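You operate a simulated robot arm through the tools that you are given. There is no shell and no other tool. Be economical: measure what you need, move in short steps, check, and stop when the job is done.

The job below is to be done with a simulated two-armed robot. You get a single attempt, and the scene is never put back.

Task
Put the white tin on the middle of the grey table away on the draining board. Then put the short jug in the bottom of the sink. Then put the steel jug in the bottom of the sink. Keep to this order. Set down upright: white tin, short jug, steel jug.

Only the result counts: the job must be done as asked and must still hold three seconds after the hand-in. Knocking over, shifting, dropping, spilling or breaking anything else fails it.

Robot
Two 6-joint arms with two-finger parallel grippers on one trunk, on a base that drives. Base frame: it is fixed to the floor where the robot stands at the start and does not move with it; the origin is under the middle of the robot, x ahead of it, y to its left, z up; the surface under the hand at the start is at about z = 80. Units: cm, degrees, N and s.
The left shoulder is at the start at [-10.2, 17.7, 75.8], the right one opposite. With the tool pointing down near the work surface each hand reaches from about 10 to 70 cm from the robot's upright axis, wherever it stands, measured 20 degrees to its own side. Places, roughly: bottom of the sink [60, 190, 60]; draining board [50, 120, 80]; short jug [50, 250, 75]; steel jug (13x8x11 cm) [50, 260, 80]; white tin (6x6x9 cm) [50, 10, 80]. Payload 1.57 kg a hand.
The tool frame of a hand sits at the grasp point between the pads (the TCP): z along the fingers, y along the line on which they close. The tips reach 3 cm beyond it. The gripper opens to 8 cm. The fingers are 1.7 cm wide and 1.2 cm thick; the gripper's body (4 by 8.2 cm) begins 8 cm behind the TCP.
Orientation is that of the tool frame in the base frame, as a unit quaternion [w, x, y, z]. With the fingers straight down and closing along the base's y, the tool's x points along the base's -x, its y along +y and its z along -z.

Tools
- The arms move only by the tool servo_tool. It takes "left_targets", "right_targets" or both (then of equal length, played together; a hand with none holds still); each is a list of rows, each a list of 7 numbers: the shift along the tool's x, y, z in cm, then the turn, a rotation vector about the tool's x, y, z in degrees, then the finger opening in cm, from 0 to 8. In form: [[dx, dy, dz, wx, wy, wz, jaw], ...]. A call has 1 to 20 rows; each row is the pose to reach, as a shift and turn from the pose commanded when the call began, along the tool's axes at that moment. Each row takes 0.2 s and may step no farther than 5 cm and 8.6 degrees from the row before; otherwise, or with a gripper value out of range, the whole call is refused. A pose out of reach is approached as far as the arm can. The call stops where the force on the tool passes 40 N (or 10 N more than at its start, if that is more) or the arm is blocked; 0.2 s more then pass. Each finger travels about 7.2 cm/s and halts on what it meets, pressing with about 35 N; the grip force reading is that of the motor and also rises with nothing between the fingers. The clock runs only during rows and for 0.2 s after the last one: add rows that repeat a pose to give the fingers time. The reply holds the time, the measured pose of the TCP, the force on the tool along the base axes, the opening and the grip force, in the units named above and with some noise, with the torque about the TCP (base axes, N m) and any sound that the robot's microphone picked up, and new pictures: "pictures" is both (left out), scene, wrist or none (wrist: the cameras of the hands that moved).
- Cameras (640 x 400 px; columns grow to the right, rows downward): "scene" is now at [4.52, 3.01, 149.76]; the picture's right is [0.22, -0.97, 0.00], its down [-0.65, -0.15, -0.75] and it looks along [0.73, 0.17, -0.66] (base axes); focal length 274 px, centre (320, 200). "left" rides on the left gripper at [7.2, 0.7, -12.2] in its tool frame; the picture's right is [-0.09, 1.00, 0.00], its down [-0.84, -0.08, -0.54] and it looks along [-0.54, -0.05, 0.84] (tool axes); focal length 238 px, centre (320, 200). "right" rides on the right gripper at [7.2, -0.7, -12.2] in its tool frame; the picture's right is [0.09, 1.00, 0.00], its down [-0.84, 0.08, -0.54] and it looks along [-0.54, 0.05, 0.84] (tool axes); focal length 238 px, centre (320, 200). There is no depth. A picture from a camera that has moved, and an enlarged one, comes with that camera's place and axes in the base frame and with its lens. The place of the scene camera against the robot may be out by one fixed shift of up to 1.8 cm in any direction.
- lift_body(by): slides the trunk up (or, below 0, down) by that many cm; the arms and the scene camera ride with it, the base frame stays. It gives what a move gives, with no picture.
- roll_base(legs): drives the robot by 1 to 6 legs, each [ahead, left, turn to the left] in cm, cm and degrees, along the robot's own axes; the way and the turn of a leg run together, so that a leg with both is an arc; at most 150 cm and 180 degrees a leg. The arms and the cameras ride along, it lands a little off, and it stops where it bumps. It gives what a move gives, and a new picture of the scene camera.
- aim_head(pan, tilt): turns the head with the scene camera to pan (to the left, within 143 degrees either way) and tilt (down, from -29 to 69), counted from straight ahead of the robot. It gives what a move gives, and a new picture of the scene camera.
- enlarge(camera, box): a new picture of the part [left, top, right, bottom] of that camera's present view, enlarged. It takes no simulated time.
- hand_in(): hands the job in; it is judged then, once.

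Work in short steps. Places have to be worked out from the pictures, the camera data and where the tool is seen: move nearer, look again, correct. Check each grasp and each placing, and mend what went wrong. You have 165 turns and 260 pictures in all, those below and enlarged ones among them. Open the grippers and draw the arms clear of the work before you hand the job in, unless the task says otherwise; then end with one line.

The tools are called after "Emit:" as name(argument=value, ...) on one line, values as JSON. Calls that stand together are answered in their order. servo_tool: Moves the arms, as the interface text tells. Its arguments: {"type":"object","properties":{"left_targets":{"type":"array","items":{"type":"array","items":{"type":"number"}}},"right_targets":{"type":"array","items":{"type":"array","items":{"type":"number"}}},"pictures":{"type":"string","enum":["both","scene","wrist","none"]}},"required":[]} The other tools are called the same way: lift_body (by) slides the trunk up or down; roll_base (legs) drives the base; aim_head (pan, tilt) turns the head that bears the scene camera; enlarge (camera, box) takes an enlarged picture of a part of a camera's view; hand_in () hands the job in.

At the start:

```text
time: 0.0
left_tcp_pos: [46.71, 27.06, 108.35]
left_tool_rot: [0.0, 0.0, 1.0, 0.0]
left_wrist_force: [-0.4, 0.7, -0.6]
left_wrist_torque: [-0.02, 0.03, -0.02]
left_opening: 7.98
left_grip_force: 0.0
right_tcp_pos: [40.12, -9.68, 109.5]
right_tool_rot: [0.0, 0.0, 1.0, 0.0]
right_wrist_force: [0.1, 0.2, 0.2]
right_wrist_torque: [0.0, 0.03, -0.02]
right_opening: 8.01
right_grip_force: 0.1
trunk travel left (down, up): [-20.0, 12.8]
robot x, y, heading: [0.02, 0.07, -0.1]
head pan, tilt: [12.9, 41.5]
```

scene: 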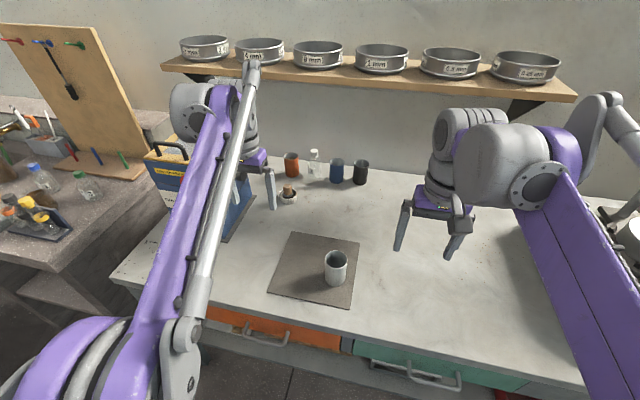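
right: 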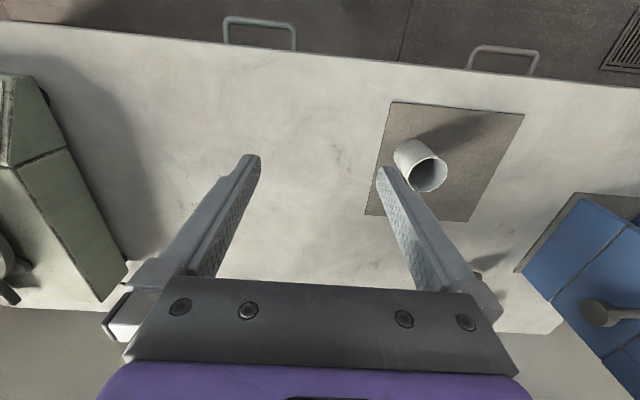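
left: 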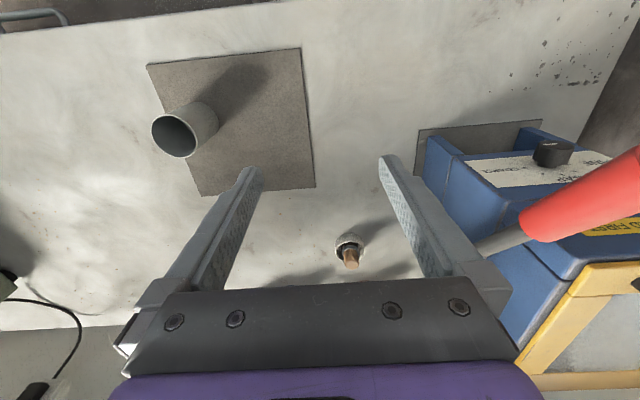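

The tin stands at about [48, 8] on the mat. Before moving I look to the left to learn the layout.

Emit:
aim_head(pan=60, tilt=30)

Emit:
aim_head(pan=90, tilt=40)

```text
time: 1.1
left_tcp_pos: [46.74, 27.13, 108.38]
left_tool_rot: [0.0, 0.0, 1.0, 0.0]
left_wrist_force: [0.4, 0.9, 1.0]
left_wrist_torque: [0.01, 0.01, 0.01]
left_opening: 8.0
left_grip_force: 0.2
right_tcp_pos: [40.22, -9.76, 109.6]
right_tool_rot: [0.0, 0.0, 1.0, 0.001]
right_wrist_force: [-0.2, 0.2, -0.6]
right_wrist_torque: [-0.03, 0.02, 0.0]
right_opening: 8.0
right_grip_force: 0.0
trunk travel left (down, up): [-20.0, 12.8]
robot x, y, heading: [-0.05, 0.19, -0.1]
head pan, tilt: [60.0, 30.0]
camera scene: at [0.86, 8.97, 151.52], right [0.87, -0.5, 0.0], down [-0.25, -0.43, -0.87], along [0.43, 0.75, -0.5], focal length 274 px, centre (320, 200)
```

scene: 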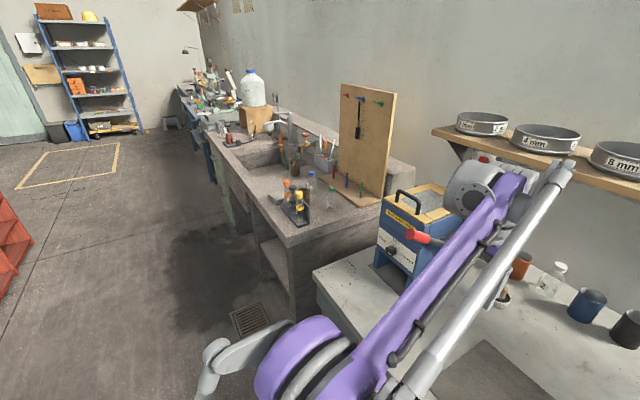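

```text
time: 2.1
left_tcp_pos: [46.79, 27.07, 108.23]
left_tool_rot: [0.001, 0.0, 1.0, 0.0]
left_wrist_force: [-0.9, 0.4, -0.3]
left_wrist_torque: [-0.04, -0.02, -0.01]
left_opening: 8.0
left_grip_force: 0.0
right_tcp_pos: [40.29, -9.72, 109.45]
right_tool_rot: [0.0, 0.0, 1.0, 0.0]
right_wrist_force: [-0.7, -0.5, -0.1]
right_wrist_torque: [0.02, 0.0, -0.01]
right_opening: 8.0
right_grip_force: 0.0
trunk travel left (down, up): [-20.0, 12.8]
robot x, y, heading: [-0.08, -0.32, -0.1]
head pan, tilt: [90.0, 40.0]
camera scene: at [-3.67, 9.64, 149.99], right [1.0, 0.0, 0.0], down [0.0, -0.64, -0.77], along [0.0, 0.77, -0.64], focal length 274 px, centre (320, 200)
```

scene: 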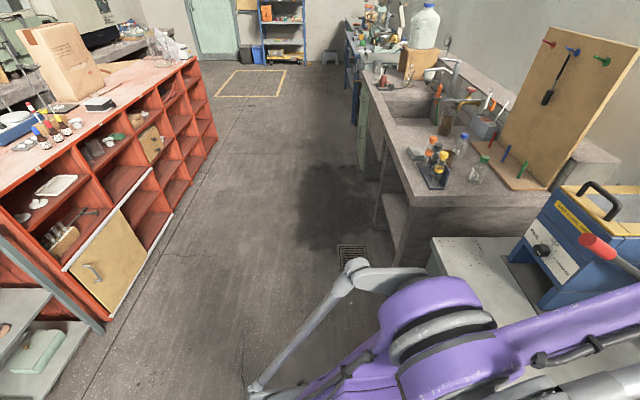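

The sink bench lies to the left, its front at about x=30, and the aisle is free. First I bring the right hand over the tin at height z=100 and check it.

Emit:
servo_tool(right_targets=[[-2, 4.4, 0, 0, 0, 0, 8], [-4, 8.8, 0, 0, 0, 0, 8], [-6, 13.2, 3, 0, 0, 0, 8], [-7.9, 17.6, 6, 0, 0, 0, 8], [-7.9, 17.6, 9.5, 0, 0, 0, 8], [-7.9, 17.6, 9.5, 0, 0, 0, 8]], pictures="wrist")

Emit:
aim_head(pan=10, tilt=45)

```text
refused: row 3 steps farther than a row can; nothing moved
```

```text
time: 3.6
left_tcp_pos: [46.86, 27.3, 108.35]
left_tool_rot: [0.0, 0.0, 1.0, 0.0]
left_wrist_force: [0.4, 1.2, 0.8]
left_wrist_torque: [0.01, 0.02, 0.0]
left_opening: 7.99
left_grip_force: 0.1
right_tcp_pos: [40.19, -9.63, 109.51]
right_tool_rot: [0.0, 0.0, 1.0, 0.001]
right_wrist_force: [-0.4, 0.2, 0.4]
right_wrist_torque: [-0.02, 0.0, -0.01]
right_opening: 8.03
right_grip_force: 0.1
trunk travel left (down, up): [-20.0, 12.8]
robot x, y, heading: [0.17, -0.03, 0.4]
head pan, tilt: [10.0, 45.0]
camera scene: at [4.34, 2.56, 149.26], right [0.17, -0.98, 0.0], down [-0.7, -0.12, -0.71], along [0.7, 0.12, -0.71], focal length 274 px, centre (320, 200)
```

scene: 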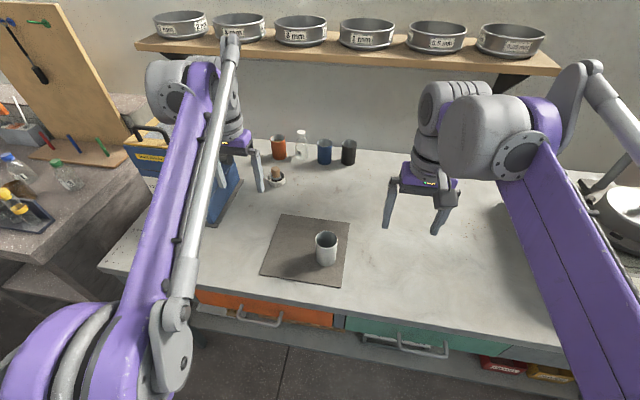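

A row was too long; I repeat it with smaller steps.

Emit:
servo_tool(right_targets=[[-2, 4.4, 0, 0, 0, 0, 8], [-4, 8.8, 0, 0, 0, 0, 8], [-6, 13.2, 0, 0, 0, 0, 8], [-7.9, 17.6, 0, 0, 0, 0, 8], [-7.9, 17.6, 4.5, 0, 0, 0, 8], [-7.9, 17.6, 9, 0, 0, 0, 8], [-7.9, 17.6, 9, 0, 0, 0, 8]])

```text
time: 5.2
left_tcp_pos: [46.87, 27.1, 108.37]
left_tool_rot: [-0.001, 0.0, 1.0, 0.0]
left_wrist_force: [0.6, 0.0, -0.4]
left_wrist_torque: [0.0, -0.01, 0.03]
left_opening: 8.02
left_grip_force: 0.0
right_tcp_pos: [48.2, 7.97, 100.37]
right_tool_rot: [0.0, 0.0, 1.0, 0.0]
right_wrist_force: [-0.2, 0.0, 0.1]
right_wrist_torque: [0.0, 0.02, -0.01]
right_opening: 7.97
right_grip_force: 0.0
trunk travel left (down, up): [-20.0, 12.8]
robot x, y, heading: [0.19, -0.24, -0.2]
head pan, tilt: [10.0, 45.0]
camera scene: at [4.29, 2.52, 149.26], right [0.17, -0.98, 0.0], down [-0.7, -0.12, -0.71], along [0.7, 0.12, -0.71], focal length 274 px, centre (320, 200)
camera right: at [40.96, 7.26, 112.45], right [-0.09, 1.0, 0.0], down [0.84, 0.08, 0.54], along [0.54, 0.05, -0.84], focal length 238 px, centre (320, 200)
```

scene: 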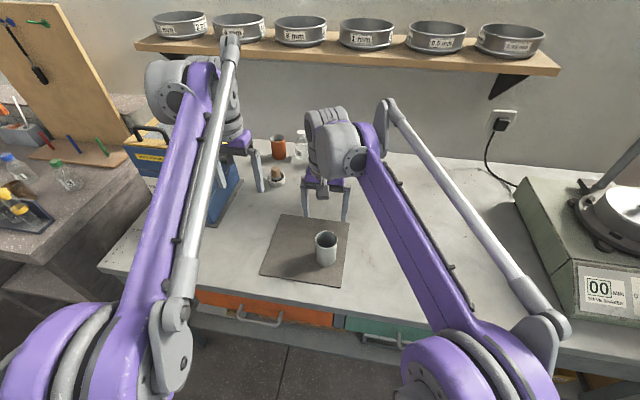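
right: 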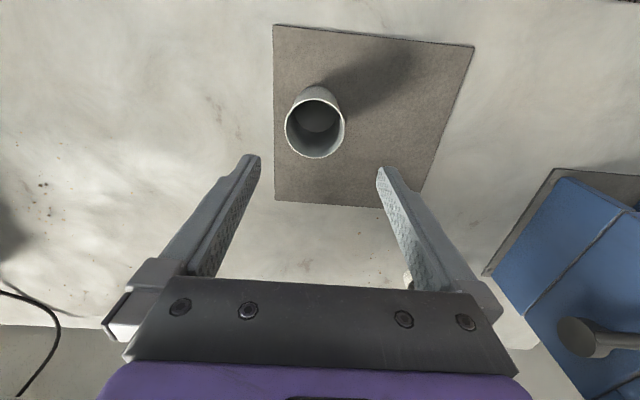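

The rim seen from the wrist puts the tin at about [47.7, 7.4], top near z=89. I shift half a centimetre, go down and close.

Emit:
servo_tool(right_targets=[[0.5, -0.5, 0, 0, 0, 0, 8], [0.5, -0.5, 4, 0, 0, 0, 8], [0.5, -0.5, 8, 0, 0, 0, 8], [0.5, -0.5, 11.5, 0, 0, 0, 8], [0.5, -0.5, 14.5, 0, 0, 0, 8], [0.5, -0.5, 14.5, 0, 0, 0, 8]], pictures="both")

```text
time: 6.6
left_tcp_pos: [46.81, 27.18, 108.34]
left_tool_rot: [0.0, 0.0, 1.0, 0.0]
left_wrist_force: [0.1, -0.2, 0.6]
left_wrist_torque: [-0.01, 0.0, -0.01]
left_opening: 8.0
left_grip_force: 0.1
right_tcp_pos: [47.74, 7.43, 85.84]
right_tool_rot: [0.0, 0.0, 1.0, 0.0]
right_wrist_force: [0.3, 0.0, -0.1]
right_wrist_torque: [0.0, 0.02, -0.01]
right_opening: 8.0
right_grip_force: 0.0
trunk travel left (down, up): [-20.0, 12.8]
robot x, y, heading: [-0.11, 0.28, -0.0]
head pan, tilt: [10.0, 45.0]
camera scene: at [4.32, 2.55, 149.26], right [0.17, -0.98, 0.0], down [-0.7, -0.12, -0.71], along [0.7, 0.12, -0.71], focal length 274 px, centre (320, 200)
camera right: at [40.51, 6.76, 97.98], right [-0.09, 1.0, 0.0], down [0.84, 0.08, 0.54], along [0.54, 0.05, -0.84], focal length 238 px, centre (320, 200)
```

scene: 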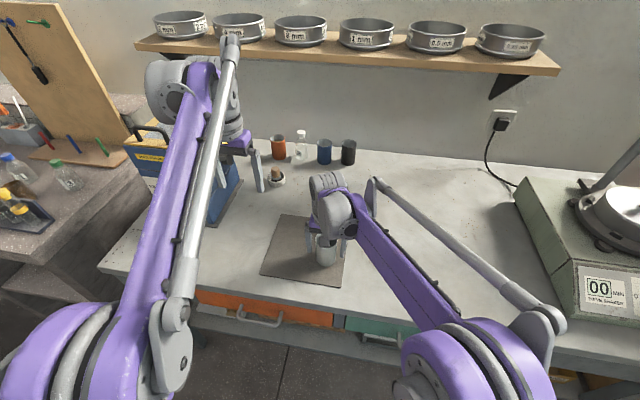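
right: 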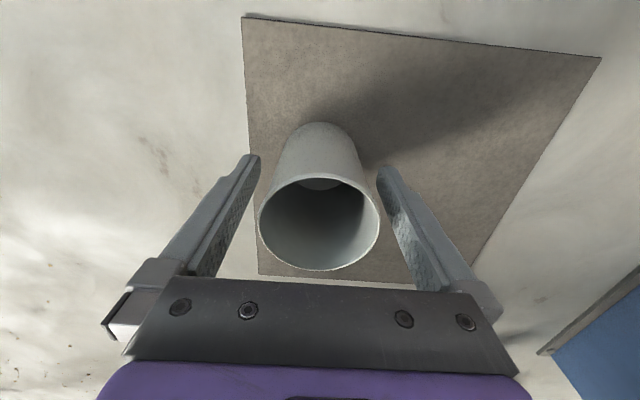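

The tin is centred between the fingers. I close and wait for the grip.

Emit:
servo_tool(right_targets=[[0, 0, 0, 0, 0, 0, 6], [0, 0, 0, 0, 0, 0, 5], [0, 0, 0, 0, 0, 0, 5], [0, 0, 0, 0, 0, 0, 5]], pictures="none")

Emit:
servo_tool(right_targets=[[0, 0, -4, 0, 0, 0, 5], [0, 0, -8, 0, 0, 0, 5], [0, 0, -12, 0, 0, 0, 5], [0, 0, -16, 0, 0, 0, 5], [0, 0, -20, 0, 0, 0, 5]], pictures="both")

```text
time: 7.6
left_tcp_pos: [46.86, 27.17, 108.32]
left_tool_rot: [0.0, 0.001, 1.0, 0.0]
left_wrist_force: [0.2, 0.2, 0.4]
left_wrist_torque: [0.02, 0.01, 0.0]
left_opening: 7.98
left_grip_force: 0.1
right_tcp_pos: [47.78, 7.38, 85.95]
right_tool_rot: [0.0, 0.001, 1.0, 0.0]
right_wrist_force: [0.3, 0.1, 0.6]
right_wrist_torque: [-0.03, 0.01, -0.01]
right_opening: 5.49
right_grip_force: 35.4
trunk travel left (down, up): [-20.0, 12.8]
robot x, y, heading: [0.02, -0.0, -0.2]
head pan, tilt: [10.0, 45.0]
```

```text
time: 8.8
left_tcp_pos: [46.8, 27.2, 108.39]
left_tool_rot: [-0.001, 0.0, 1.0, 0.0]
left_wrist_force: [-0.6, -0.4, -0.2]
left_wrist_torque: [0.06, -0.02, -0.01]
left_opening: 8.0
left_grip_force: 0.1
right_tcp_pos: [47.71, 7.44, 106.05]
right_tool_rot: [0.0, 0.0, 1.0, 0.0]
right_wrist_force: [-0.8, 0.6, -0.7]
right_wrist_torque: [0.04, 0.05, -0.01]
right_opening: 5.49
right_grip_force: 35.1
trunk travel left (down, up): [-20.0, 12.8]
robot x, y, heading: [0.02, -0.06, -0.3]
head pan, tilt: [10.0, 45.0]
camera scene: at [4.36, 2.58, 149.26], right [0.17, -0.98, 0.0], down [-0.7, -0.12, -0.71], along [0.7, 0.12, -0.71], focal length 274 px, centre (320, 200)
camera right: at [40.41, 6.71, 118.16], right [-0.09, 1.0, 0.0], down [0.84, 0.08, 0.54], along [0.54, 0.05, -0.84], focal length 238 px, centre (320, 200)
```

scene: 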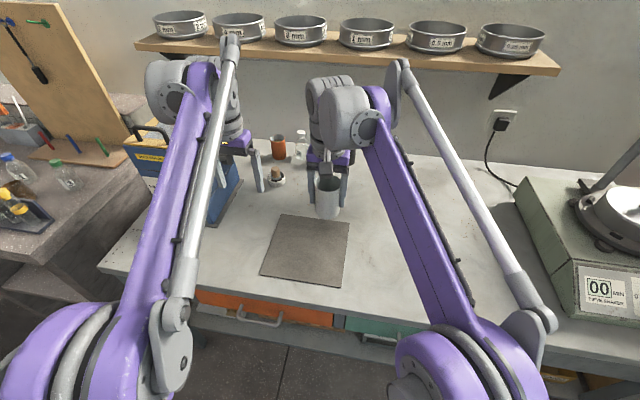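
right: 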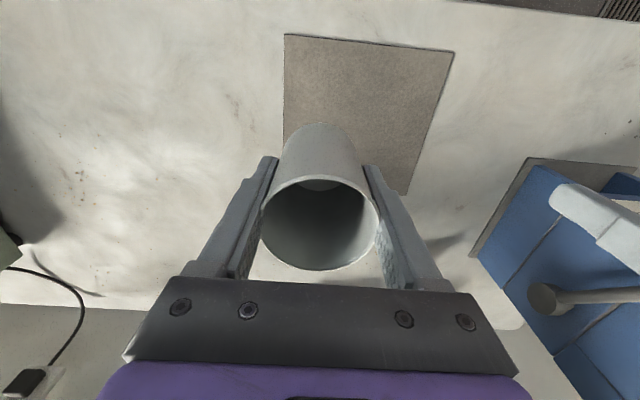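

The tin is held. I draw both hands back and then drive back and left to in front of the draining board.

Emit:
servo_tool(right_targets=[[4.5, -2, 0, 0, 0, 0, 5], [9, -4, 0, 0, 0, 0, 5], [13.5, -6, 0, 0, 0, 0, 5], [18, -8, 0, 0, 0, 0, 5]], left_targets=[[4.5, 0, 0, 0, 0, 0, 8], [9, 0, 0, 0, 0, 0, 8], [13.5, 0, 0, 0, 0, 0, 8], [18, 0, 0, 0, 0, 0, 8]], pictures="scene")

Emit:
roll_base(legs=[[-25, 0, 0], [0, 110, 0]])

```text
time: 9.8
left_tcp_pos: [28.4, 27.02, 108.07]
left_tool_rot: [0.001, -0.001, 1.0, 0.001]
left_wrist_force: [-0.2, -0.2, 0.2]
left_wrist_torque: [-0.01, -0.05, 0.01]
left_opening: 8.0
left_grip_force: 0.0
right_tcp_pos: [29.03, -0.8, 106.12]
right_tool_rot: [0.001, 0.0, 1.0, 0.0]
right_wrist_force: [-0.8, -0.2, -0.1]
right_wrist_torque: [-0.02, -0.02, -0.01]
right_opening: 5.46
right_grip_force: 35.4
trunk travel left (down, up): [-20.0, 12.8]
robot x, y, heading: [0.19, 0.17, 0.2]
head pan, tilt: [10.0, 45.0]
camera scene: at [4.03, 2.43, 149.27], right [0.17, -0.98, 0.0], down [-0.69, -0.12, -0.71], along [0.7, 0.12, -0.71], focal length 274 px, centre (320, 200)
```

scene: 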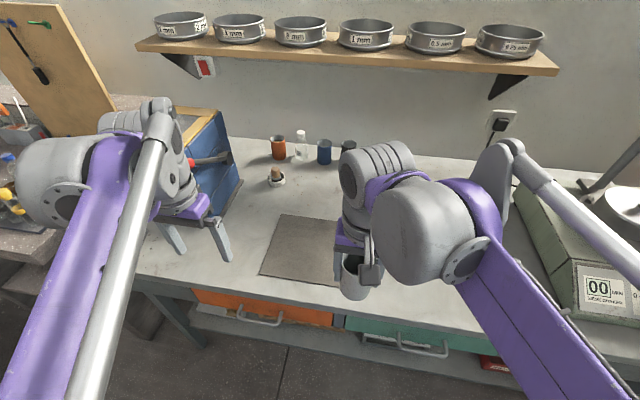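

```text
time: 21.3
left_tcp_pos: [2.03, 138.57, 108.05]
left_tool_rot: [-0.001, -0.009, 1.0, 0.0]
left_wrist_force: [0.2, -0.6, 0.7]
left_wrist_torque: [0.02, 0.02, -0.03]
left_opening: 7.97
left_grip_force: 0.1
right_tcp_pos: [3.37, 110.7, 106.08]
right_tool_rot: [0.0, -0.007, 1.0, 0.0]
right_wrist_force: [0.1, 0.2, -0.6]
right_wrist_torque: [-0.01, 0.0, 0.0]
right_opening: 5.38
right_grip_force: 34.8
trunk travel left (down, up): [-20.0, 12.8]
robot x, y, heading: [-25.93, 110.5, 1.1]
head pan, tilt: [10.0, 45.0]
camera scene: at [-21.84, 113.44, 149.26], right [0.19, -0.98, 0.0], down [-0.69, -0.14, -0.71], along [0.69, 0.14, -0.71], focal length 274 px, centre (320, 200)
```

scene: 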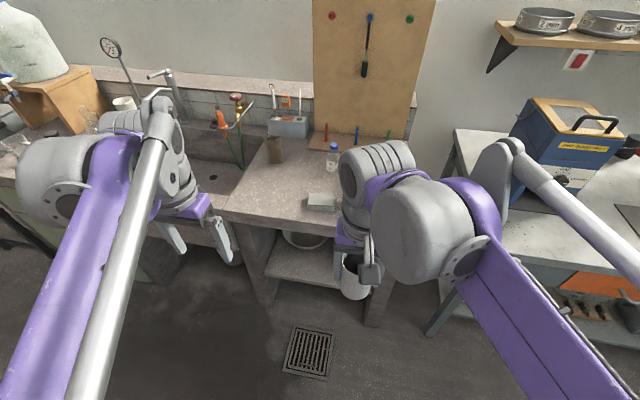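

I am in front of the bench; I enlarge to find the draining board area.

Emit:
enlarge(camera="scene", box=[190, 80, 450, 260])

Emit:
aim_head(pan=-20, tilt=40)

```text
2.22 times, centred on (320, 170) of scene
camera zoom: at [-21.84, 113.44, 149.26], right [0.19, -0.98, 0.0], down [-0.69, -0.14, -0.71], along [0.69, 0.14, -0.71], focal length 608 px, centre (320, 267)
```

zoom: 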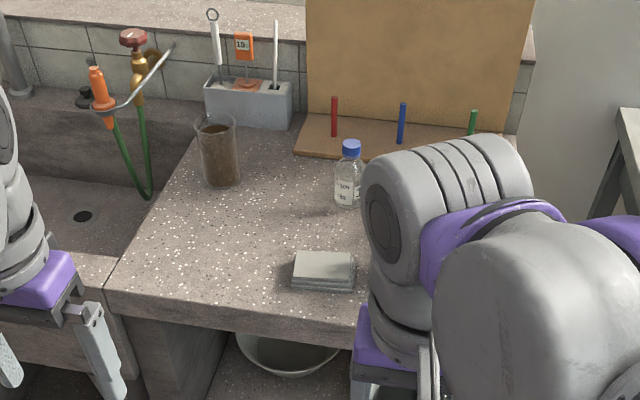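

```text
time: 22.2
left_tcp_pos: [2.04, 138.68, 108.15]
left_tool_rot: [0.0, -0.008, 1.0, 0.0]
left_wrist_force: [0.5, 1.0, 0.3]
left_wrist_torque: [-0.02, 0.0, -0.03]
left_opening: 8.02
left_grip_force: 0.0
right_tcp_pos: [3.28, 110.63, 106.02]
right_tool_rot: [0.0, -0.008, 1.0, 0.0]
right_wrist_force: [0.7, -0.3, -0.4]
right_wrist_torque: [-0.01, -0.03, 0.0]
right_opening: 5.38
right_grip_force: 34.7
trunk travel left (down, up): [-20.0, 12.8]
robot x, y, heading: [-26.17, 110.72, 0.9]
head pan, tilt: [-20.0, 40.0]
camera scene: at [-21.78, 109.12, 149.98], right [-0.32, -0.95, 0.0], down [-0.61, 0.21, -0.77], along [0.72, -0.25, -0.64], focal length 274 px, centre (320, 200)
```

scene: 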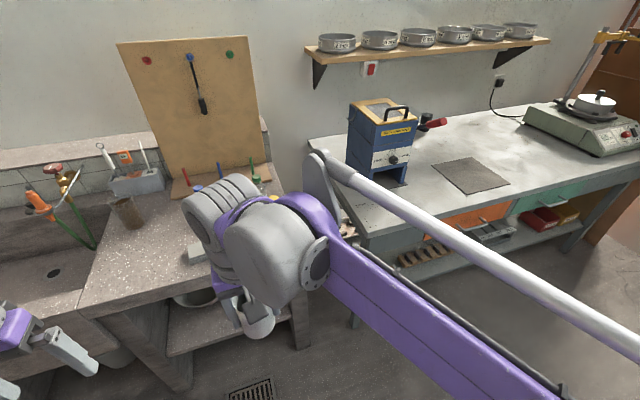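

Free spot on the board between beaker (~[63,149]), box (~[42,126]) and bottle (~[62,126]): about [50,141]. I drive to bring the right arm there and look straight with the arms retracted.

Emit:
roll_base(legs=[[0, 44, -1], [20, 0, 0]])

Emit:
aim_head(pan=0, tilt=50)

```text
time: 27.8
left_tcp_pos: [21.66, 182.47, 108.21]
left_tool_rot: [0.0, -0.006, 1.0, 0.0]
left_wrist_force: [0.7, 0.8, 0.3]
left_wrist_torque: [0.02, -0.02, 0.06]
left_opening: 8.02
left_grip_force: 0.1
right_tcp_pos: [22.65, 154.62, 106.08]
right_tool_rot: [0.0, -0.005, 1.0, 0.0]
right_wrist_force: [-0.2, 0.7, -1.0]
right_wrist_torque: [0.01, 0.0, -0.04]
right_opening: 5.34
right_grip_force: 35.4
trunk travel left (down, up): [-20.0, 12.8]
robot x, y, heading: [-6.85, 155.15, 0.6]
head pan, tilt: [-20.0, 40.0]
camera scene: at [-2.41, 153.22, 149.98], right [-0.33, -0.94, 0.0], down [-0.61, 0.21, -0.77], along [0.72, -0.25, -0.64], focal length 274 px, centre (320, 200)
```

scene: 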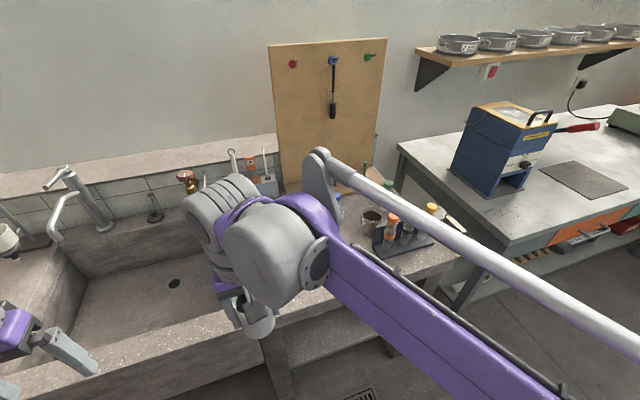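

```text
time: 28.6
left_tcp_pos: [21.57, 182.63, 108.13]
left_tool_rot: [0.0, -0.005, 1.0, 0.0]
left_wrist_force: [0.1, 0.5, 0.2]
left_wrist_torque: [-0.01, -0.01, 0.0]
left_opening: 7.99
left_grip_force: 0.0
right_tcp_pos: [22.6, 154.68, 106.08]
right_tool_rot: [-0.001, -0.005, 1.0, 0.0]
right_wrist_force: [-0.2, -0.3, -0.6]
right_wrist_torque: [0.0, 0.0, 0.01]
right_opening: 5.33
right_grip_force: 35.3
trunk travel left (down, up): [-20.0, 12.8]
robot x, y, heading: [-6.99, 155.0, 0.5]
head pan, tilt: [0.0, 50.0]
camera scene: at [-2.81, 156.12, 148.57], right [0.01, -1.0, 0.0], down [-0.77, -0.01, -0.64], along [0.64, 0.01, -0.77], focal length 274 px, centre (320, 200)
```

scene: 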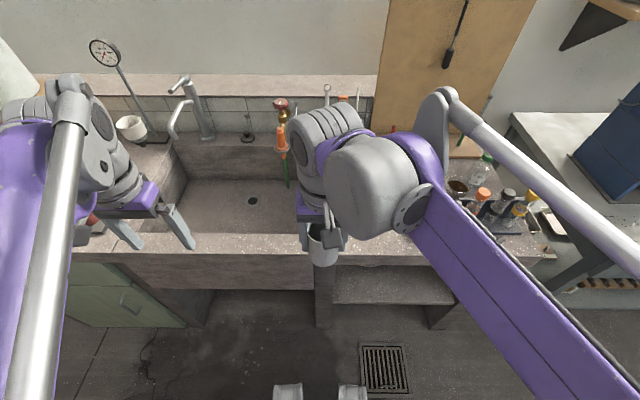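

The arm hides the board, so I extend the right hand at height over the free spot and look with its camera.

Emit:
servo_tool(right_targets=[[-4, -2.2, 0, 0, 0, 0, 5], [-8, -4.4, 0, 0, 0, 0, 5], [-12, -6.6, 0, 0, 0, 0, 5], [-16, -8.8, 0, 0, 0, 0, 5], [-20, -11, 0, 0, 0, 0, 5], [-24, -13, 0, 0, 0, 0, 5], [-24, -13, 0, 0, 0, 0, 5]], pictures="both")

```text
time: 30.2
left_tcp_pos: [21.46, 182.56, 108.02]
left_tool_rot: [0.0, -0.006, 1.0, 0.0]
left_wrist_force: [1.4, -0.1, -0.5]
left_wrist_torque: [0.03, 0.0, -0.03]
left_opening: 8.01
left_grip_force: 0.0
right_tcp_pos: [46.83, 141.86, 106.31]
right_tool_rot: [-0.001, -0.005, 1.0, 0.0]
right_wrist_force: [-0.5, 0.4, 0.0]
right_wrist_torque: [-0.05, -0.05, -0.01]
right_opening: 5.35
right_grip_force: 35.2
trunk travel left (down, up): [-20.0, 12.8]
robot x, y, heading: [-6.6, 155.03, 0.6]
head pan, tilt: [0.0, 50.0]
camera scene: at [-2.92, 156.15, 148.57], right [0.01, -1.0, 0.0], down [-0.77, -0.01, -0.64], along [0.64, 0.01, -0.77], focal length 274 px, centre (320, 200)
camera right: at [39.73, 141.05, 118.35], right [-0.1, 0.99, 0.0], down [0.84, 0.09, 0.54], along [0.54, 0.06, -0.84], focal length 238 px, centre (320, 200)
```

scene: 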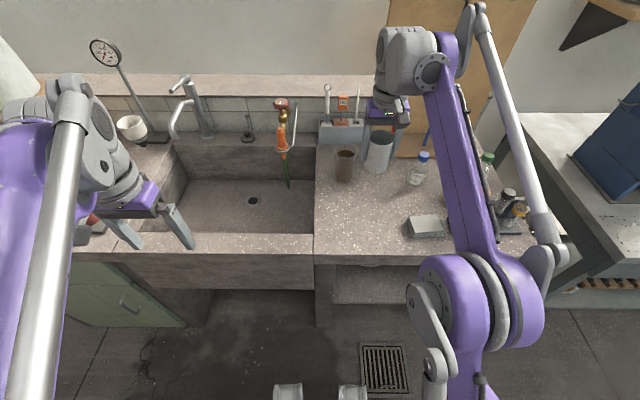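
right: 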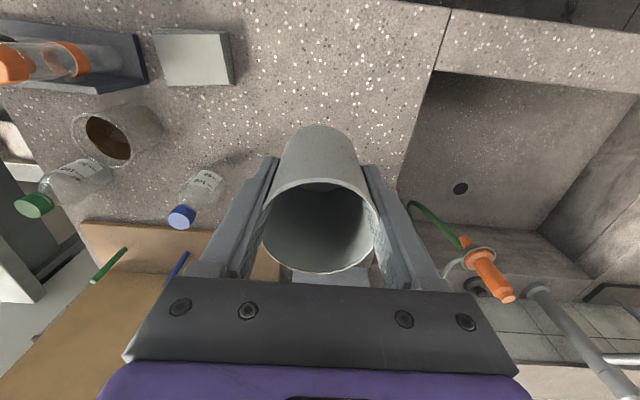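

Beaker is at ~[63,148], bottle ~[62,125], box ~[44,126]; [48.5,141] is free. I go down to just above the surface.

Emit:
servo_tool(right_targets=[[-1.7, -0.8, 0, 0, 0, 0, 5], [-1.7, -0.8, 4.5, 0, 0, 0, 5], [-1.7, -0.8, 9, 0, 0, 0, 5], [-1.7, -0.8, 13.5, 0, 0, 0, 5], [-1.7, -0.8, 17, 0, 0, 0, 5], [-1.7, -0.8, 19, 0, 0, 0, 5], [-1.7, -0.8, 19, 0, 0, 0, 5]], pictures="both")

```text
time: 31.8
left_tcp_pos: [21.54, 182.52, 108.05]
left_tool_rot: [0.0, -0.005, 1.0, 0.0]
left_wrist_force: [0.2, -0.2, -0.6]
left_wrist_torque: [0.02, 0.02, -0.03]
left_opening: 8.03
left_grip_force: 0.0
right_tcp_pos: [48.57, 141.12, 87.08]
right_tool_rot: [0.0, -0.005, 1.0, 0.0]
right_wrist_force: [-0.7, 0.4, -0.7]
right_wrist_torque: [0.03, 0.0, -0.03]
right_opening: 5.34
right_grip_force: 35.0
trunk travel left (down, up): [-20.0, 12.8]
robot x, y, heading: [-6.96, 154.94, 0.7]
head pan, tilt: [0.0, 50.0]
camera scene: at [-2.81, 156.12, 148.57], right [0.01, -1.0, 0.0], down [-0.77, -0.01, -0.64], along [0.64, 0.01, -0.77], focal length 274 px, centre (320, 200)
camera right: at [41.31, 140.32, 99.11], right [-0.1, 0.99, 0.0], down [0.84, 0.09, 0.54], along [0.54, 0.06, -0.84], focal length 238 px, centre (320, 200)
```

scene: 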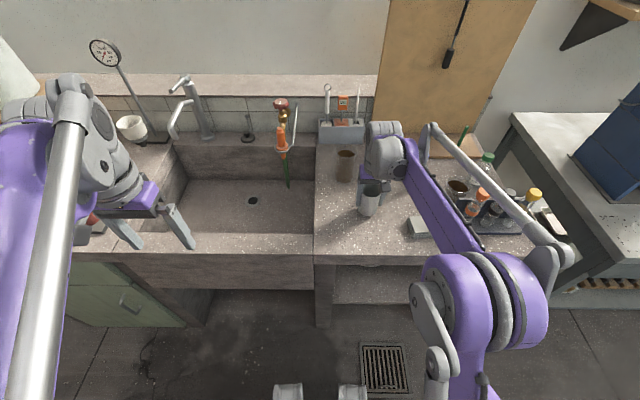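
right: 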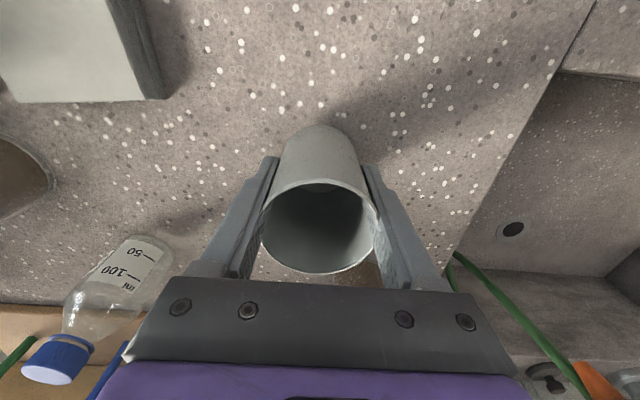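

Clear around. I go down in small steps until the tin touches.

Emit:
servo_tool(right_targets=[[0, 0, 0.4, 0, 0, 0, 5], [0, 0, 0.8, 0, 0, 0, 5], [0, 0, 1.1, 0, 0, 0, 5], [0, 0, 1.1, 0, 0, 0, 5]], pictures="none")

```text
time: 32.8
left_tcp_pos: [21.46, 182.53, 108.13]
left_tool_rot: [0.0, -0.005, 1.0, 0.0]
left_wrist_force: [0.2, -0.5, 0.4]
left_wrist_torque: [0.01, -0.03, 0.0]
left_opening: 8.03
left_grip_force: 0.0
right_tcp_pos: [48.65, 141.0, 85.86]
right_tool_rot: [0.001, -0.005, 1.0, 0.0]
right_wrist_force: [1.1, -0.1, -1.0]
right_wrist_torque: [0.01, 0.02, 0.02]
right_opening: 5.33
right_grip_force: 35.5
trunk travel left (down, up): [-20.0, 12.8]
robot x, y, heading: [-7.07, 154.82, 0.5]
head pan, tilt: [0.0, 50.0]
```

No contact yet; I continue gently.

Emit:
servo_tool(right_targets=[[0, 0, 0.3, 0, 0, 0, 5], [0, 0, 0.6, 0, 0, 0, 5], [0, 0, 0.6, 0, 0, 0, 5]], pictures="none")

```text
time: 33.6
left_tcp_pos: [21.48, 182.41, 108.05]
left_tool_rot: [0.0, -0.005, 1.0, 0.0]
left_wrist_force: [-0.4, 0.4, -0.3]
left_wrist_torque: [0.02, 0.04, -0.01]
left_opening: 7.98
left_grip_force: 0.0
right_tcp_pos: [48.45, 141.09, 85.36]
right_tool_rot: [0.001, -0.005, 1.0, 0.001]
right_wrist_force: [4.3, -1.1, 12.6]
right_wrist_torque: [-0.05, -0.24, -0.09]
right_opening: 5.31
right_grip_force: 35.0
trunk travel left (down, up): [-20.0, 12.8]
robot x, y, heading: [-7.0, 155.12, 0.6]
head pan, tilt: [0.0, 50.0]
```

Contact at 12 N. I ease off slightly, open and lift away.

Emit:
servo_tool(right_targets=[[0, 0, -0.15, 0, 0, 0, 5], [0, 0, -0.15, 0, 0, 0, 6], [0, 0, -0.15, 0, 0, 0, 8], [0, 0, -0.15, 0, 0, 0, 8], [0, 0, -0.15, 0, 0, 0, 8]], pictures="wrist")

Emit:
servo_tool(right_targets=[[0, 0, -3, 0, 0, 0, 8], [0, 0, -7, 0, 0, 0, 8], [0, 0, -11, 0, 0, 0, 8], [0, 0, -15, 0, 0, 0, 8], [0, 0, -19, 0, 0, 0, 8], [0, 0, -23, 0, 0, 0, 8], [0, 0, -23, 0, 0, 0, 8]], pictures="both")

```text
time: 34.8
left_tcp_pos: [21.54, 182.52, 108.02]
left_tool_rot: [0.0, -0.005, 1.0, 0.001]
left_wrist_force: [-0.3, 0.0, 0.0]
left_wrist_torque: [0.0, 0.01, 0.0]
left_opening: 7.98
left_grip_force: 0.1
right_tcp_pos: [48.48, 141.09, 85.46]
right_tool_rot: [0.0, -0.006, 1.0, 0.0]
right_wrist_force: [0.3, -0.5, -0.9]
right_wrist_torque: [0.0, -0.02, -0.04]
right_opening: 7.98
right_grip_force: 0.1
trunk travel left (down, up): [-20.0, 12.8]
robot x, y, heading: [-7.13, 155.22, 0.7]
head pan, tilt: [0.0, 50.0]
camera right: at [41.24, 140.29, 97.58], right [-0.1, 0.99, 0.0], down [0.84, 0.09, 0.54], along [0.54, 0.06, -0.84], focal length 238 px, centre (320, 200)
```

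right: 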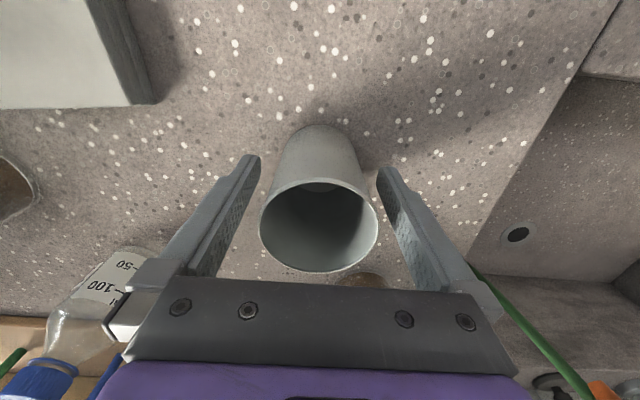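

```text
time: 36.4
left_tcp_pos: [21.55, 182.53, 108.15]
left_tool_rot: [0.0, -0.005, 1.0, 0.0]
left_wrist_force: [-0.3, -0.7, -0.5]
left_wrist_torque: [0.0, 0.03, -0.02]
left_opening: 8.01
left_grip_force: 0.0
right_tcp_pos: [48.13, 141.17, 108.19]
right_tool_rot: [0.0, -0.006, 1.0, -0.001]
right_wrist_force: [-0.5, 0.0, 0.1]
right_wrist_torque: [0.0, 0.0, -0.01]
right_opening: 8.02
right_grip_force: 0.1
right hand out of reach, approached as far as the arm can: row 6, 7
trunk travel left (down, up): [-20.0, 12.8]
robot x, y, heading: [-7.16, 154.98, 0.7]
head pan, tilt: [0.0, 50.0]
camera scene: at [-2.83, 156.12, 148.57], right [0.01, -1.0, 0.0], down [-0.77, -0.01, -0.64], along [0.64, 0.01, -0.77], focal length 274 px, centre (320, 200)
camera right: at [40.89, 140.36, 120.18], right [-0.1, 0.99, 0.0], down [0.84, 0.09, 0.54], along [0.54, 0.06, -0.84], focal length 238 px, centre (320, 200)
```

scene: 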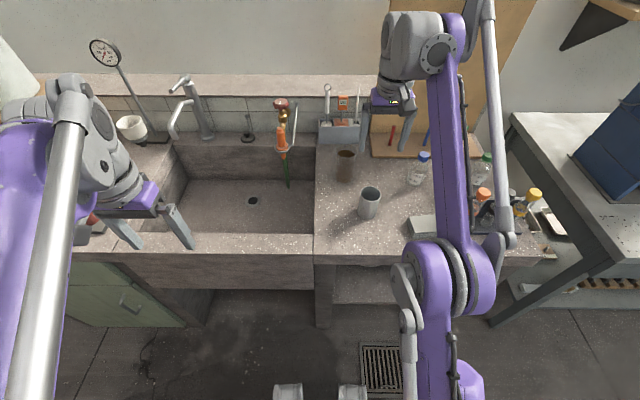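
right: 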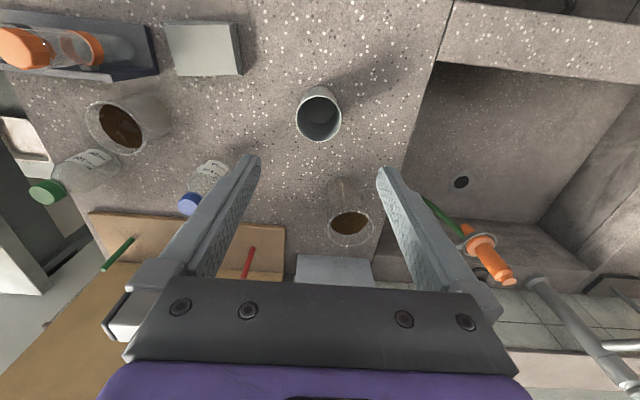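

The tin stands upright on the board. I draw the right hand back and drive left to see the jugs.

Emit:
servo_tool(right_targets=[[4.5, 2, 1, 0, 0, 0, 8], [9, 4, 1, 0, 0, 0, 8], [13.5, 6, 1, 0, 0, 0, 8], [18, 8, 1, 0, 0, 0, 8], [22, 10, 1, 0, 0, 0, 8]], pictures="none")

Emit:
roll_base(legs=[[-18, 0, -0.6], [0, 75, 0]])

Emit:
aim_head(pan=0, tilt=40)

```text
refused: row 1 steps farther than a row can; nothing moved
```

```text
time: 44.5
left_tcp_pos: [4.02, 256.92, 108.15]
left_tool_rot: [0.0, -0.001, 1.0, 0.0]
left_wrist_force: [0.6, 0.4, -0.1]
left_wrist_torque: [-0.02, 0.0, 0.0]
left_opening: 7.99
left_grip_force: 0.0
right_tcp_pos: [30.26, 215.32, 108.11]
right_tool_rot: [0.0, -0.002, 1.0, 0.0]
right_wrist_force: [0.3, 0.5, 0.6]
right_wrist_torque: [-0.01, 0.03, 0.02]
right_opening: 7.99
right_grip_force: 0.1
trunk travel left (down, up): [-20.0, 12.8]
robot x, y, heading: [-24.59, 229.11, 0.3]
head pan, tilt: [0.0, 50.0]
camera scene: at [-20.57, 230.78, 148.57], right [0.0, -1.0, 0.0], down [-0.77, 0.0, -0.64], along [0.64, 0.0, -0.77], focal length 274 px, centre (320, 200)
```

scene: 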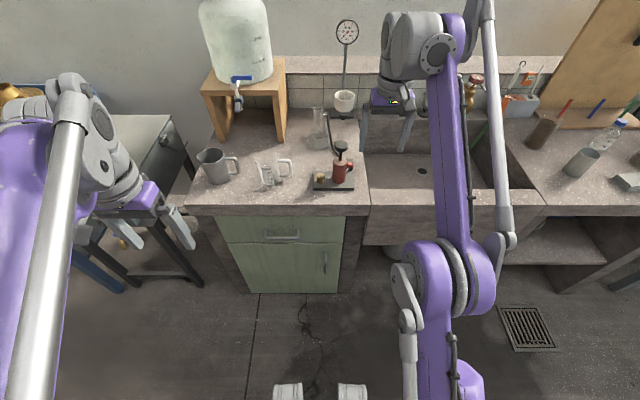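

```text
time: 45.2
left_tcp_pos: [4.0, 256.99, 108.25]
left_tool_rot: [0.0, -0.001, 1.0, 0.0]
left_wrist_force: [-0.2, -0.7, -0.1]
left_wrist_torque: [0.02, 0.01, 0.03]
left_opening: 8.01
left_grip_force: 0.1
right_tcp_pos: [30.2, 215.25, 108.04]
right_tool_rot: [0.0, -0.001, 1.0, 0.0]
right_wrist_force: [-0.4, -0.3, -0.9]
right_wrist_torque: [-0.02, 0.01, 0.03]
right_opening: 8.01
right_grip_force: 0.2
trunk travel left (down, up): [-20.0, 12.8]
robot x, y, heading: [-24.69, 229.53, 0.1]
head pan, tilt: [0.0, 40.0]
camera scene: at [-19.77, 230.77, 149.98], right [0.0, -1.0, 0.0], down [-0.64, 0.0, -0.77], along [0.77, 0.0, -0.64], focal length 274 px, centre (320, 200)
```

scene: 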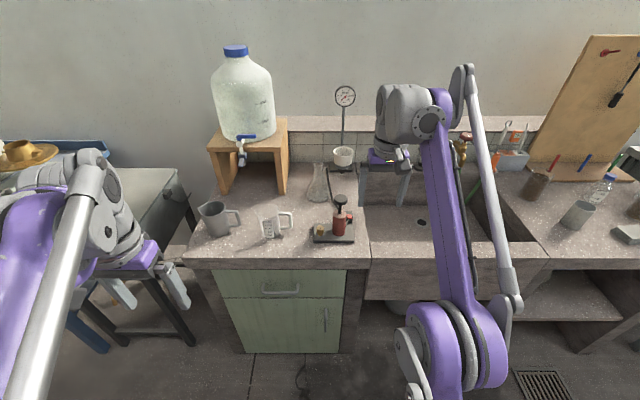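

The servo call was refused and the drive ran with the hand out, but nothing was touched. I enlarge the jugs.

Emit:
enlarge(camera="scene", box=[170, 140, 380, 270])

Emit:
servo_tool(right_targets=[[4, 2, 0, 0, 0, 0, 8], [8, 2, 0, 0, 0, 0, 8], [12, 2, 0, 0, 0, 0, 8], [16, 2, 0, 0, 0, 0, 8]], pictures="none")

```text
3.05 times, centred on (275, 205) of scene
camera zoom: at [-19.77, 230.77, 149.98], right [0.0, -1.0, 0.0], down [-0.64, 0.0, -0.77], along [0.77, 0.0, -0.64], focal length 834 px, centre (457, 185)
```

zoom: 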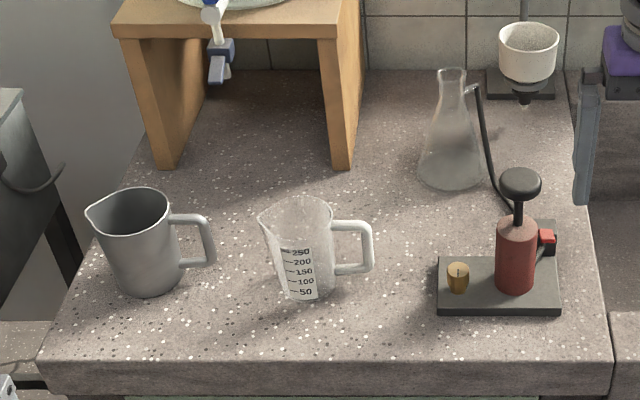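

```text
time: 46.2
left_tcp_pos: [3.86, 256.86, 108.1]
left_tool_rot: [0.0, -0.001, 1.0, 0.0]
left_wrist_force: [0.2, -0.4, 0.5]
left_wrist_torque: [-0.01, 0.03, 0.01]
left_opening: 8.01
left_grip_force: 0.1
right_tcp_pos: [14.32, 217.32, 107.99]
right_tool_rot: [-0.001, 0.0, 1.0, 0.0]
right_wrist_force: [-0.8, 0.4, -0.2]
right_wrist_torque: [0.0, 0.0, 0.02]
right_opening: 7.99
right_grip_force: 0.1
trunk travel left (down, up): [-20.0, 12.8]
robot x, y, heading: [-24.96, 229.66, 0.2]
head pan, tilt: [0.0, 40.0]
```

Short jug (clear, handle to -y) stands at about [47,248], steel jug at about [47.5,266]. I drive so that the left hand can take the short jug from above.

Emit:
roll_base(legs=[[18, 3, 0]])

Emit:
servo_tool(left_targets=[[-2, 0, 0, 0, 0, 8, 8], [-4, -2, 0, 0, 0, 16, 8], [-6, -4, 0, 0, 0, 24, 8], [-8, -6, 0, 0, 0, 32, 8], [-10, -8, 0, 0, 0, 40, 8], [-12, -10, 0, 0, 0, 48, 8], [-14, -12, 0, 0, 0, 56, 8], [-15, -13, 0, 0, 0, 64, 8], [-16, -14, 0, 0, 0, 72, 8], [-16, -14, 0, 0, 0, 80, 8], [-16, -14, 0, 0, 0, 88, 8], [-16, -14, 0, 0, 0, 90, 8], [-16, -14, 0, 0, 0, 90, 8]], pictures="both")

```text
time: 47.8
left_tcp_pos: [21.83, 259.99, 108.06]
left_tool_rot: [0.0, -0.001, 1.0, 0.0]
left_wrist_force: [-0.2, 0.1, 0.1]
left_wrist_torque: [0.02, 0.02, -0.01]
left_opening: 7.99
left_grip_force: 0.1
right_tcp_pos: [32.55, 220.25, 108.03]
right_tool_rot: [0.0, -0.002, 1.0, 0.0]
right_wrist_force: [-0.3, 0.0, 0.2]
right_wrist_torque: [-0.01, 0.04, -0.01]
right_opening: 8.01
right_grip_force: 0.2
trunk travel left (down, up): [-20.0, 12.8]
robot x, y, heading: [-6.49, 232.84, 0.1]
head pan, tilt: [0.0, 40.0]
camera scene: at [-1.83, 233.85, 149.98], right [0.0, -1.0, 0.0], down [-0.64, 0.0, -0.77], along [0.77, 0.0, -0.64], focal length 274 px, centre (320, 200)
```

scene: 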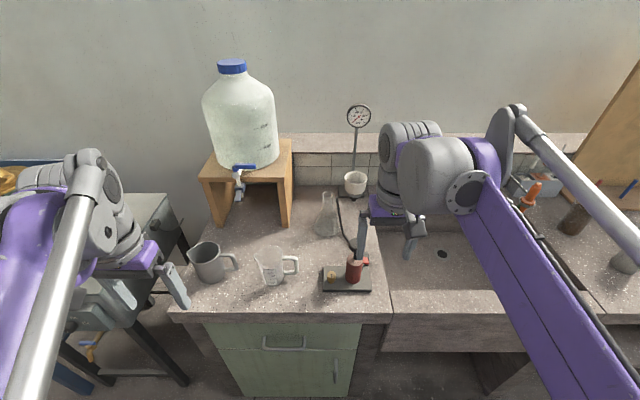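

```text
time: 50.6
left_tcp_pos: [37.97, 246.1, 107.97]
left_tool_rot: [0.0, 0.707, 0.708, -0.001]
left_wrist_force: [-0.5, 0.5, -0.9]
left_wrist_torque: [0.02, -0.01, -0.01]
left_opening: 8.02
left_grip_force: 0.1
right_tcp_pos: [32.39, 220.38, 108.03]
right_tool_rot: [-0.001, -0.002, 1.0, 0.001]
right_wrist_force: [-0.2, -0.2, 0.0]
right_wrist_torque: [-0.02, 0.01, 0.01]
right_opening: 7.99
right_grip_force: 0.1
trunk travel left (down, up): [-20.0, 12.8]
robot x, y, heading: [-6.94, 232.94, 0.0]
head pan, tilt: [0.0, 40.0]
camera scene: at [-1.89, 233.84, 149.98], right [0.0, -1.0, 0.0], down [-0.64, 0.0, -0.77], along [0.77, 0.0, -0.64], focal length 274 px, centre (320, 200)
camera left: at [38.59, 253.24, 120.3], right [1.0, -0.09, 0.0], down [-0.08, -0.84, 0.54], along [-0.05, -0.54, -0.84], focal length 238 px, centre (320, 200)
```

scene: 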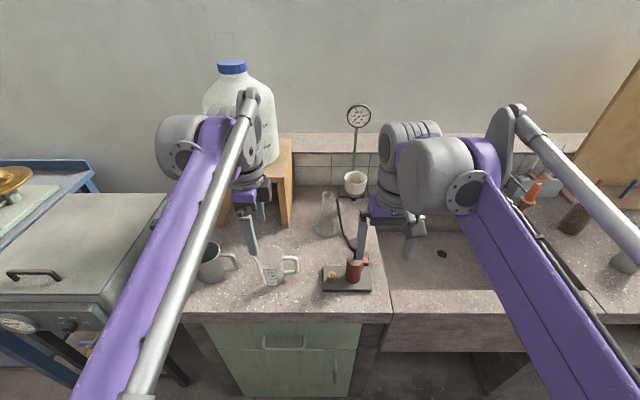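
left: 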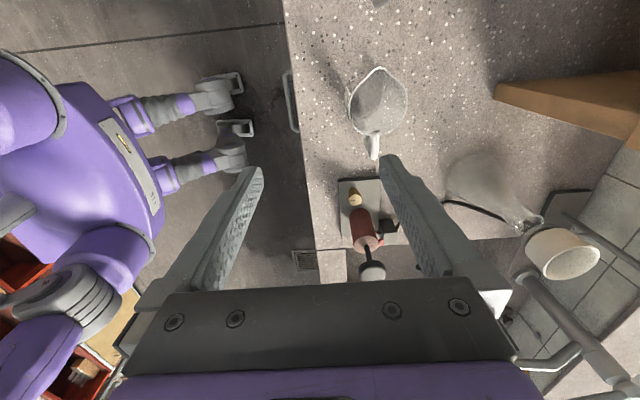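

The tool now closes along x. From the wrist the short jug's rim is about 7.1 cm across at [45.4,247.1]. I move above it and look again.

Emit:
servo_tool(left_targets=[[0.5, 3.7, 0, 0, 0, 0, 8], [1.1, 7.4, 0, 0, 0, 0, 8], [1.1, 7.4, 4, 0, 0, 0, 8], [1.1, 7.4, 8, 0, 0, 0, 8], [1.1, 7.4, 8, 0, 0, 0, 8]], pictures="both")

```text
time: 51.8
left_tcp_pos: [45.31, 247.09, 99.92]
left_tool_rot: [0.0, 0.706, 0.708, 0.0]
left_wrist_force: [-0.4, -0.9, -0.2]
left_wrist_torque: [-0.03, -0.02, 0.02]
left_opening: 8.02
left_grip_force: 0.1
right_tcp_pos: [32.33, 220.39, 108.03]
right_tool_rot: [0.0, -0.002, 1.0, 0.0]
right_wrist_force: [-0.4, 1.1, 0.7]
right_wrist_torque: [0.02, -0.01, 0.0]
right_opening: 8.01
right_grip_force: 0.1
trunk travel left (down, up): [-20.0, 12.8]
robot x, y, heading: [-6.67, 232.6, -0.1]
head pan, tilt: [0.0, 40.0]
camera scene: at [-1.92, 233.83, 149.99], right [0.0, -1.0, 0.0], down [-0.64, 0.0, -0.77], along [0.77, 0.0, -0.64], focal length 274 px, centre (320, 200)
camera left: at [45.85, 254.27, 112.18], right [1.0, -0.09, 0.0], down [-0.07, -0.84, 0.54], along [-0.05, -0.54, -0.84], focal length 238 px, centre (320, 200)
```

scene: 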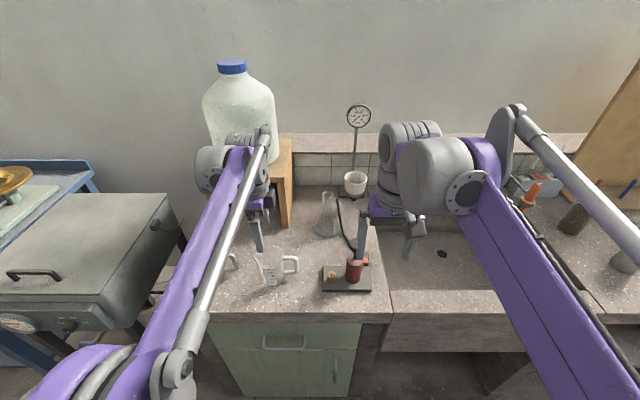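
left: 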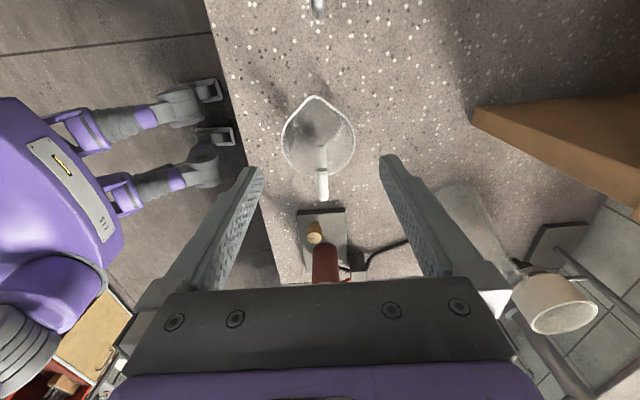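

I enlarge the wrist view to measure the rim.

Emit:
enlarge(camera="left", box=[240, 70, 400, 220])

```text
2.67 times, centred on (320, 145) of left
camera zoom: at [45.85, 254.27, 112.18], right [1.0, -0.09, 0.0], down [-0.07, -0.84, 0.54], along [-0.05, -0.54, -0.84], focal length 636 px, centre (320, 347)
```

zoom: 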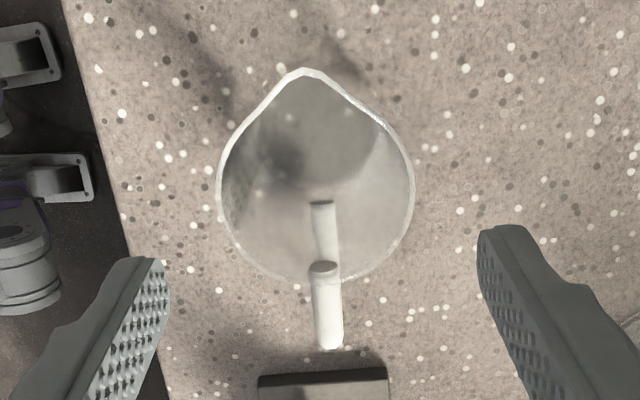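

Rim about 7.4 cm, centre offset (-0.5,-0.18) in the tool frame. I correct and go down to just above the rim to check clearance.

Emit:
servo_tool(left_targets=[[-0.5, -0.18, 0, 0, 0, 0, 8], [-0.5, -0.18, 3, 0, 0, 0, 8], [-0.5, -0.18, 6.5, 0, 0, 0, 8], [-0.5, -0.18, 6.5, 0, 0, 0, 8]], pictures="none")

Emit:
enlarge(camera="left", box=[200, 90, 440, 240])

```text
time: 52.8
left_tcp_pos: [45.12, 246.57, 93.44]
left_tool_rot: [-0.001, 0.706, 0.708, 0.0]
left_wrist_force: [-1.0, 1.1, 0.1]
left_wrist_torque: [0.01, 0.0, -0.02]
left_opening: 7.98
left_grip_force: 0.0
right_tcp_pos: [32.32, 220.31, 108.0]
right_tool_rot: [0.0, -0.002, 1.0, 0.0]
right_wrist_force: [0.1, -1.0, -0.1]
right_wrist_torque: [-0.02, 0.01, 0.0]
right_opening: 8.02
right_grip_force: 0.1
trunk travel left (down, up): [-20.0, 12.8]
robot x, y, heading: [-6.96, 232.55, 0.5]
head pan, tilt: [0.0, 40.0]
```

```text
2.67 times, centred on (320, 165) of left
camera zoom: at [45.86, 253.78, 105.71], right [1.0, -0.09, 0.0], down [-0.07, -0.84, 0.54], along [-0.05, -0.54, -0.84], focal length 636 px, centre (320, 293)
```

zoom: 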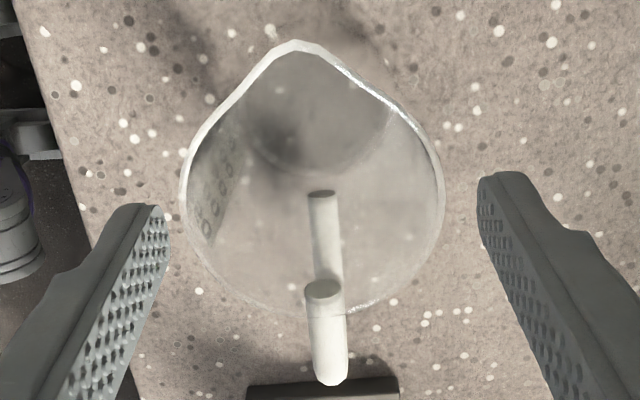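

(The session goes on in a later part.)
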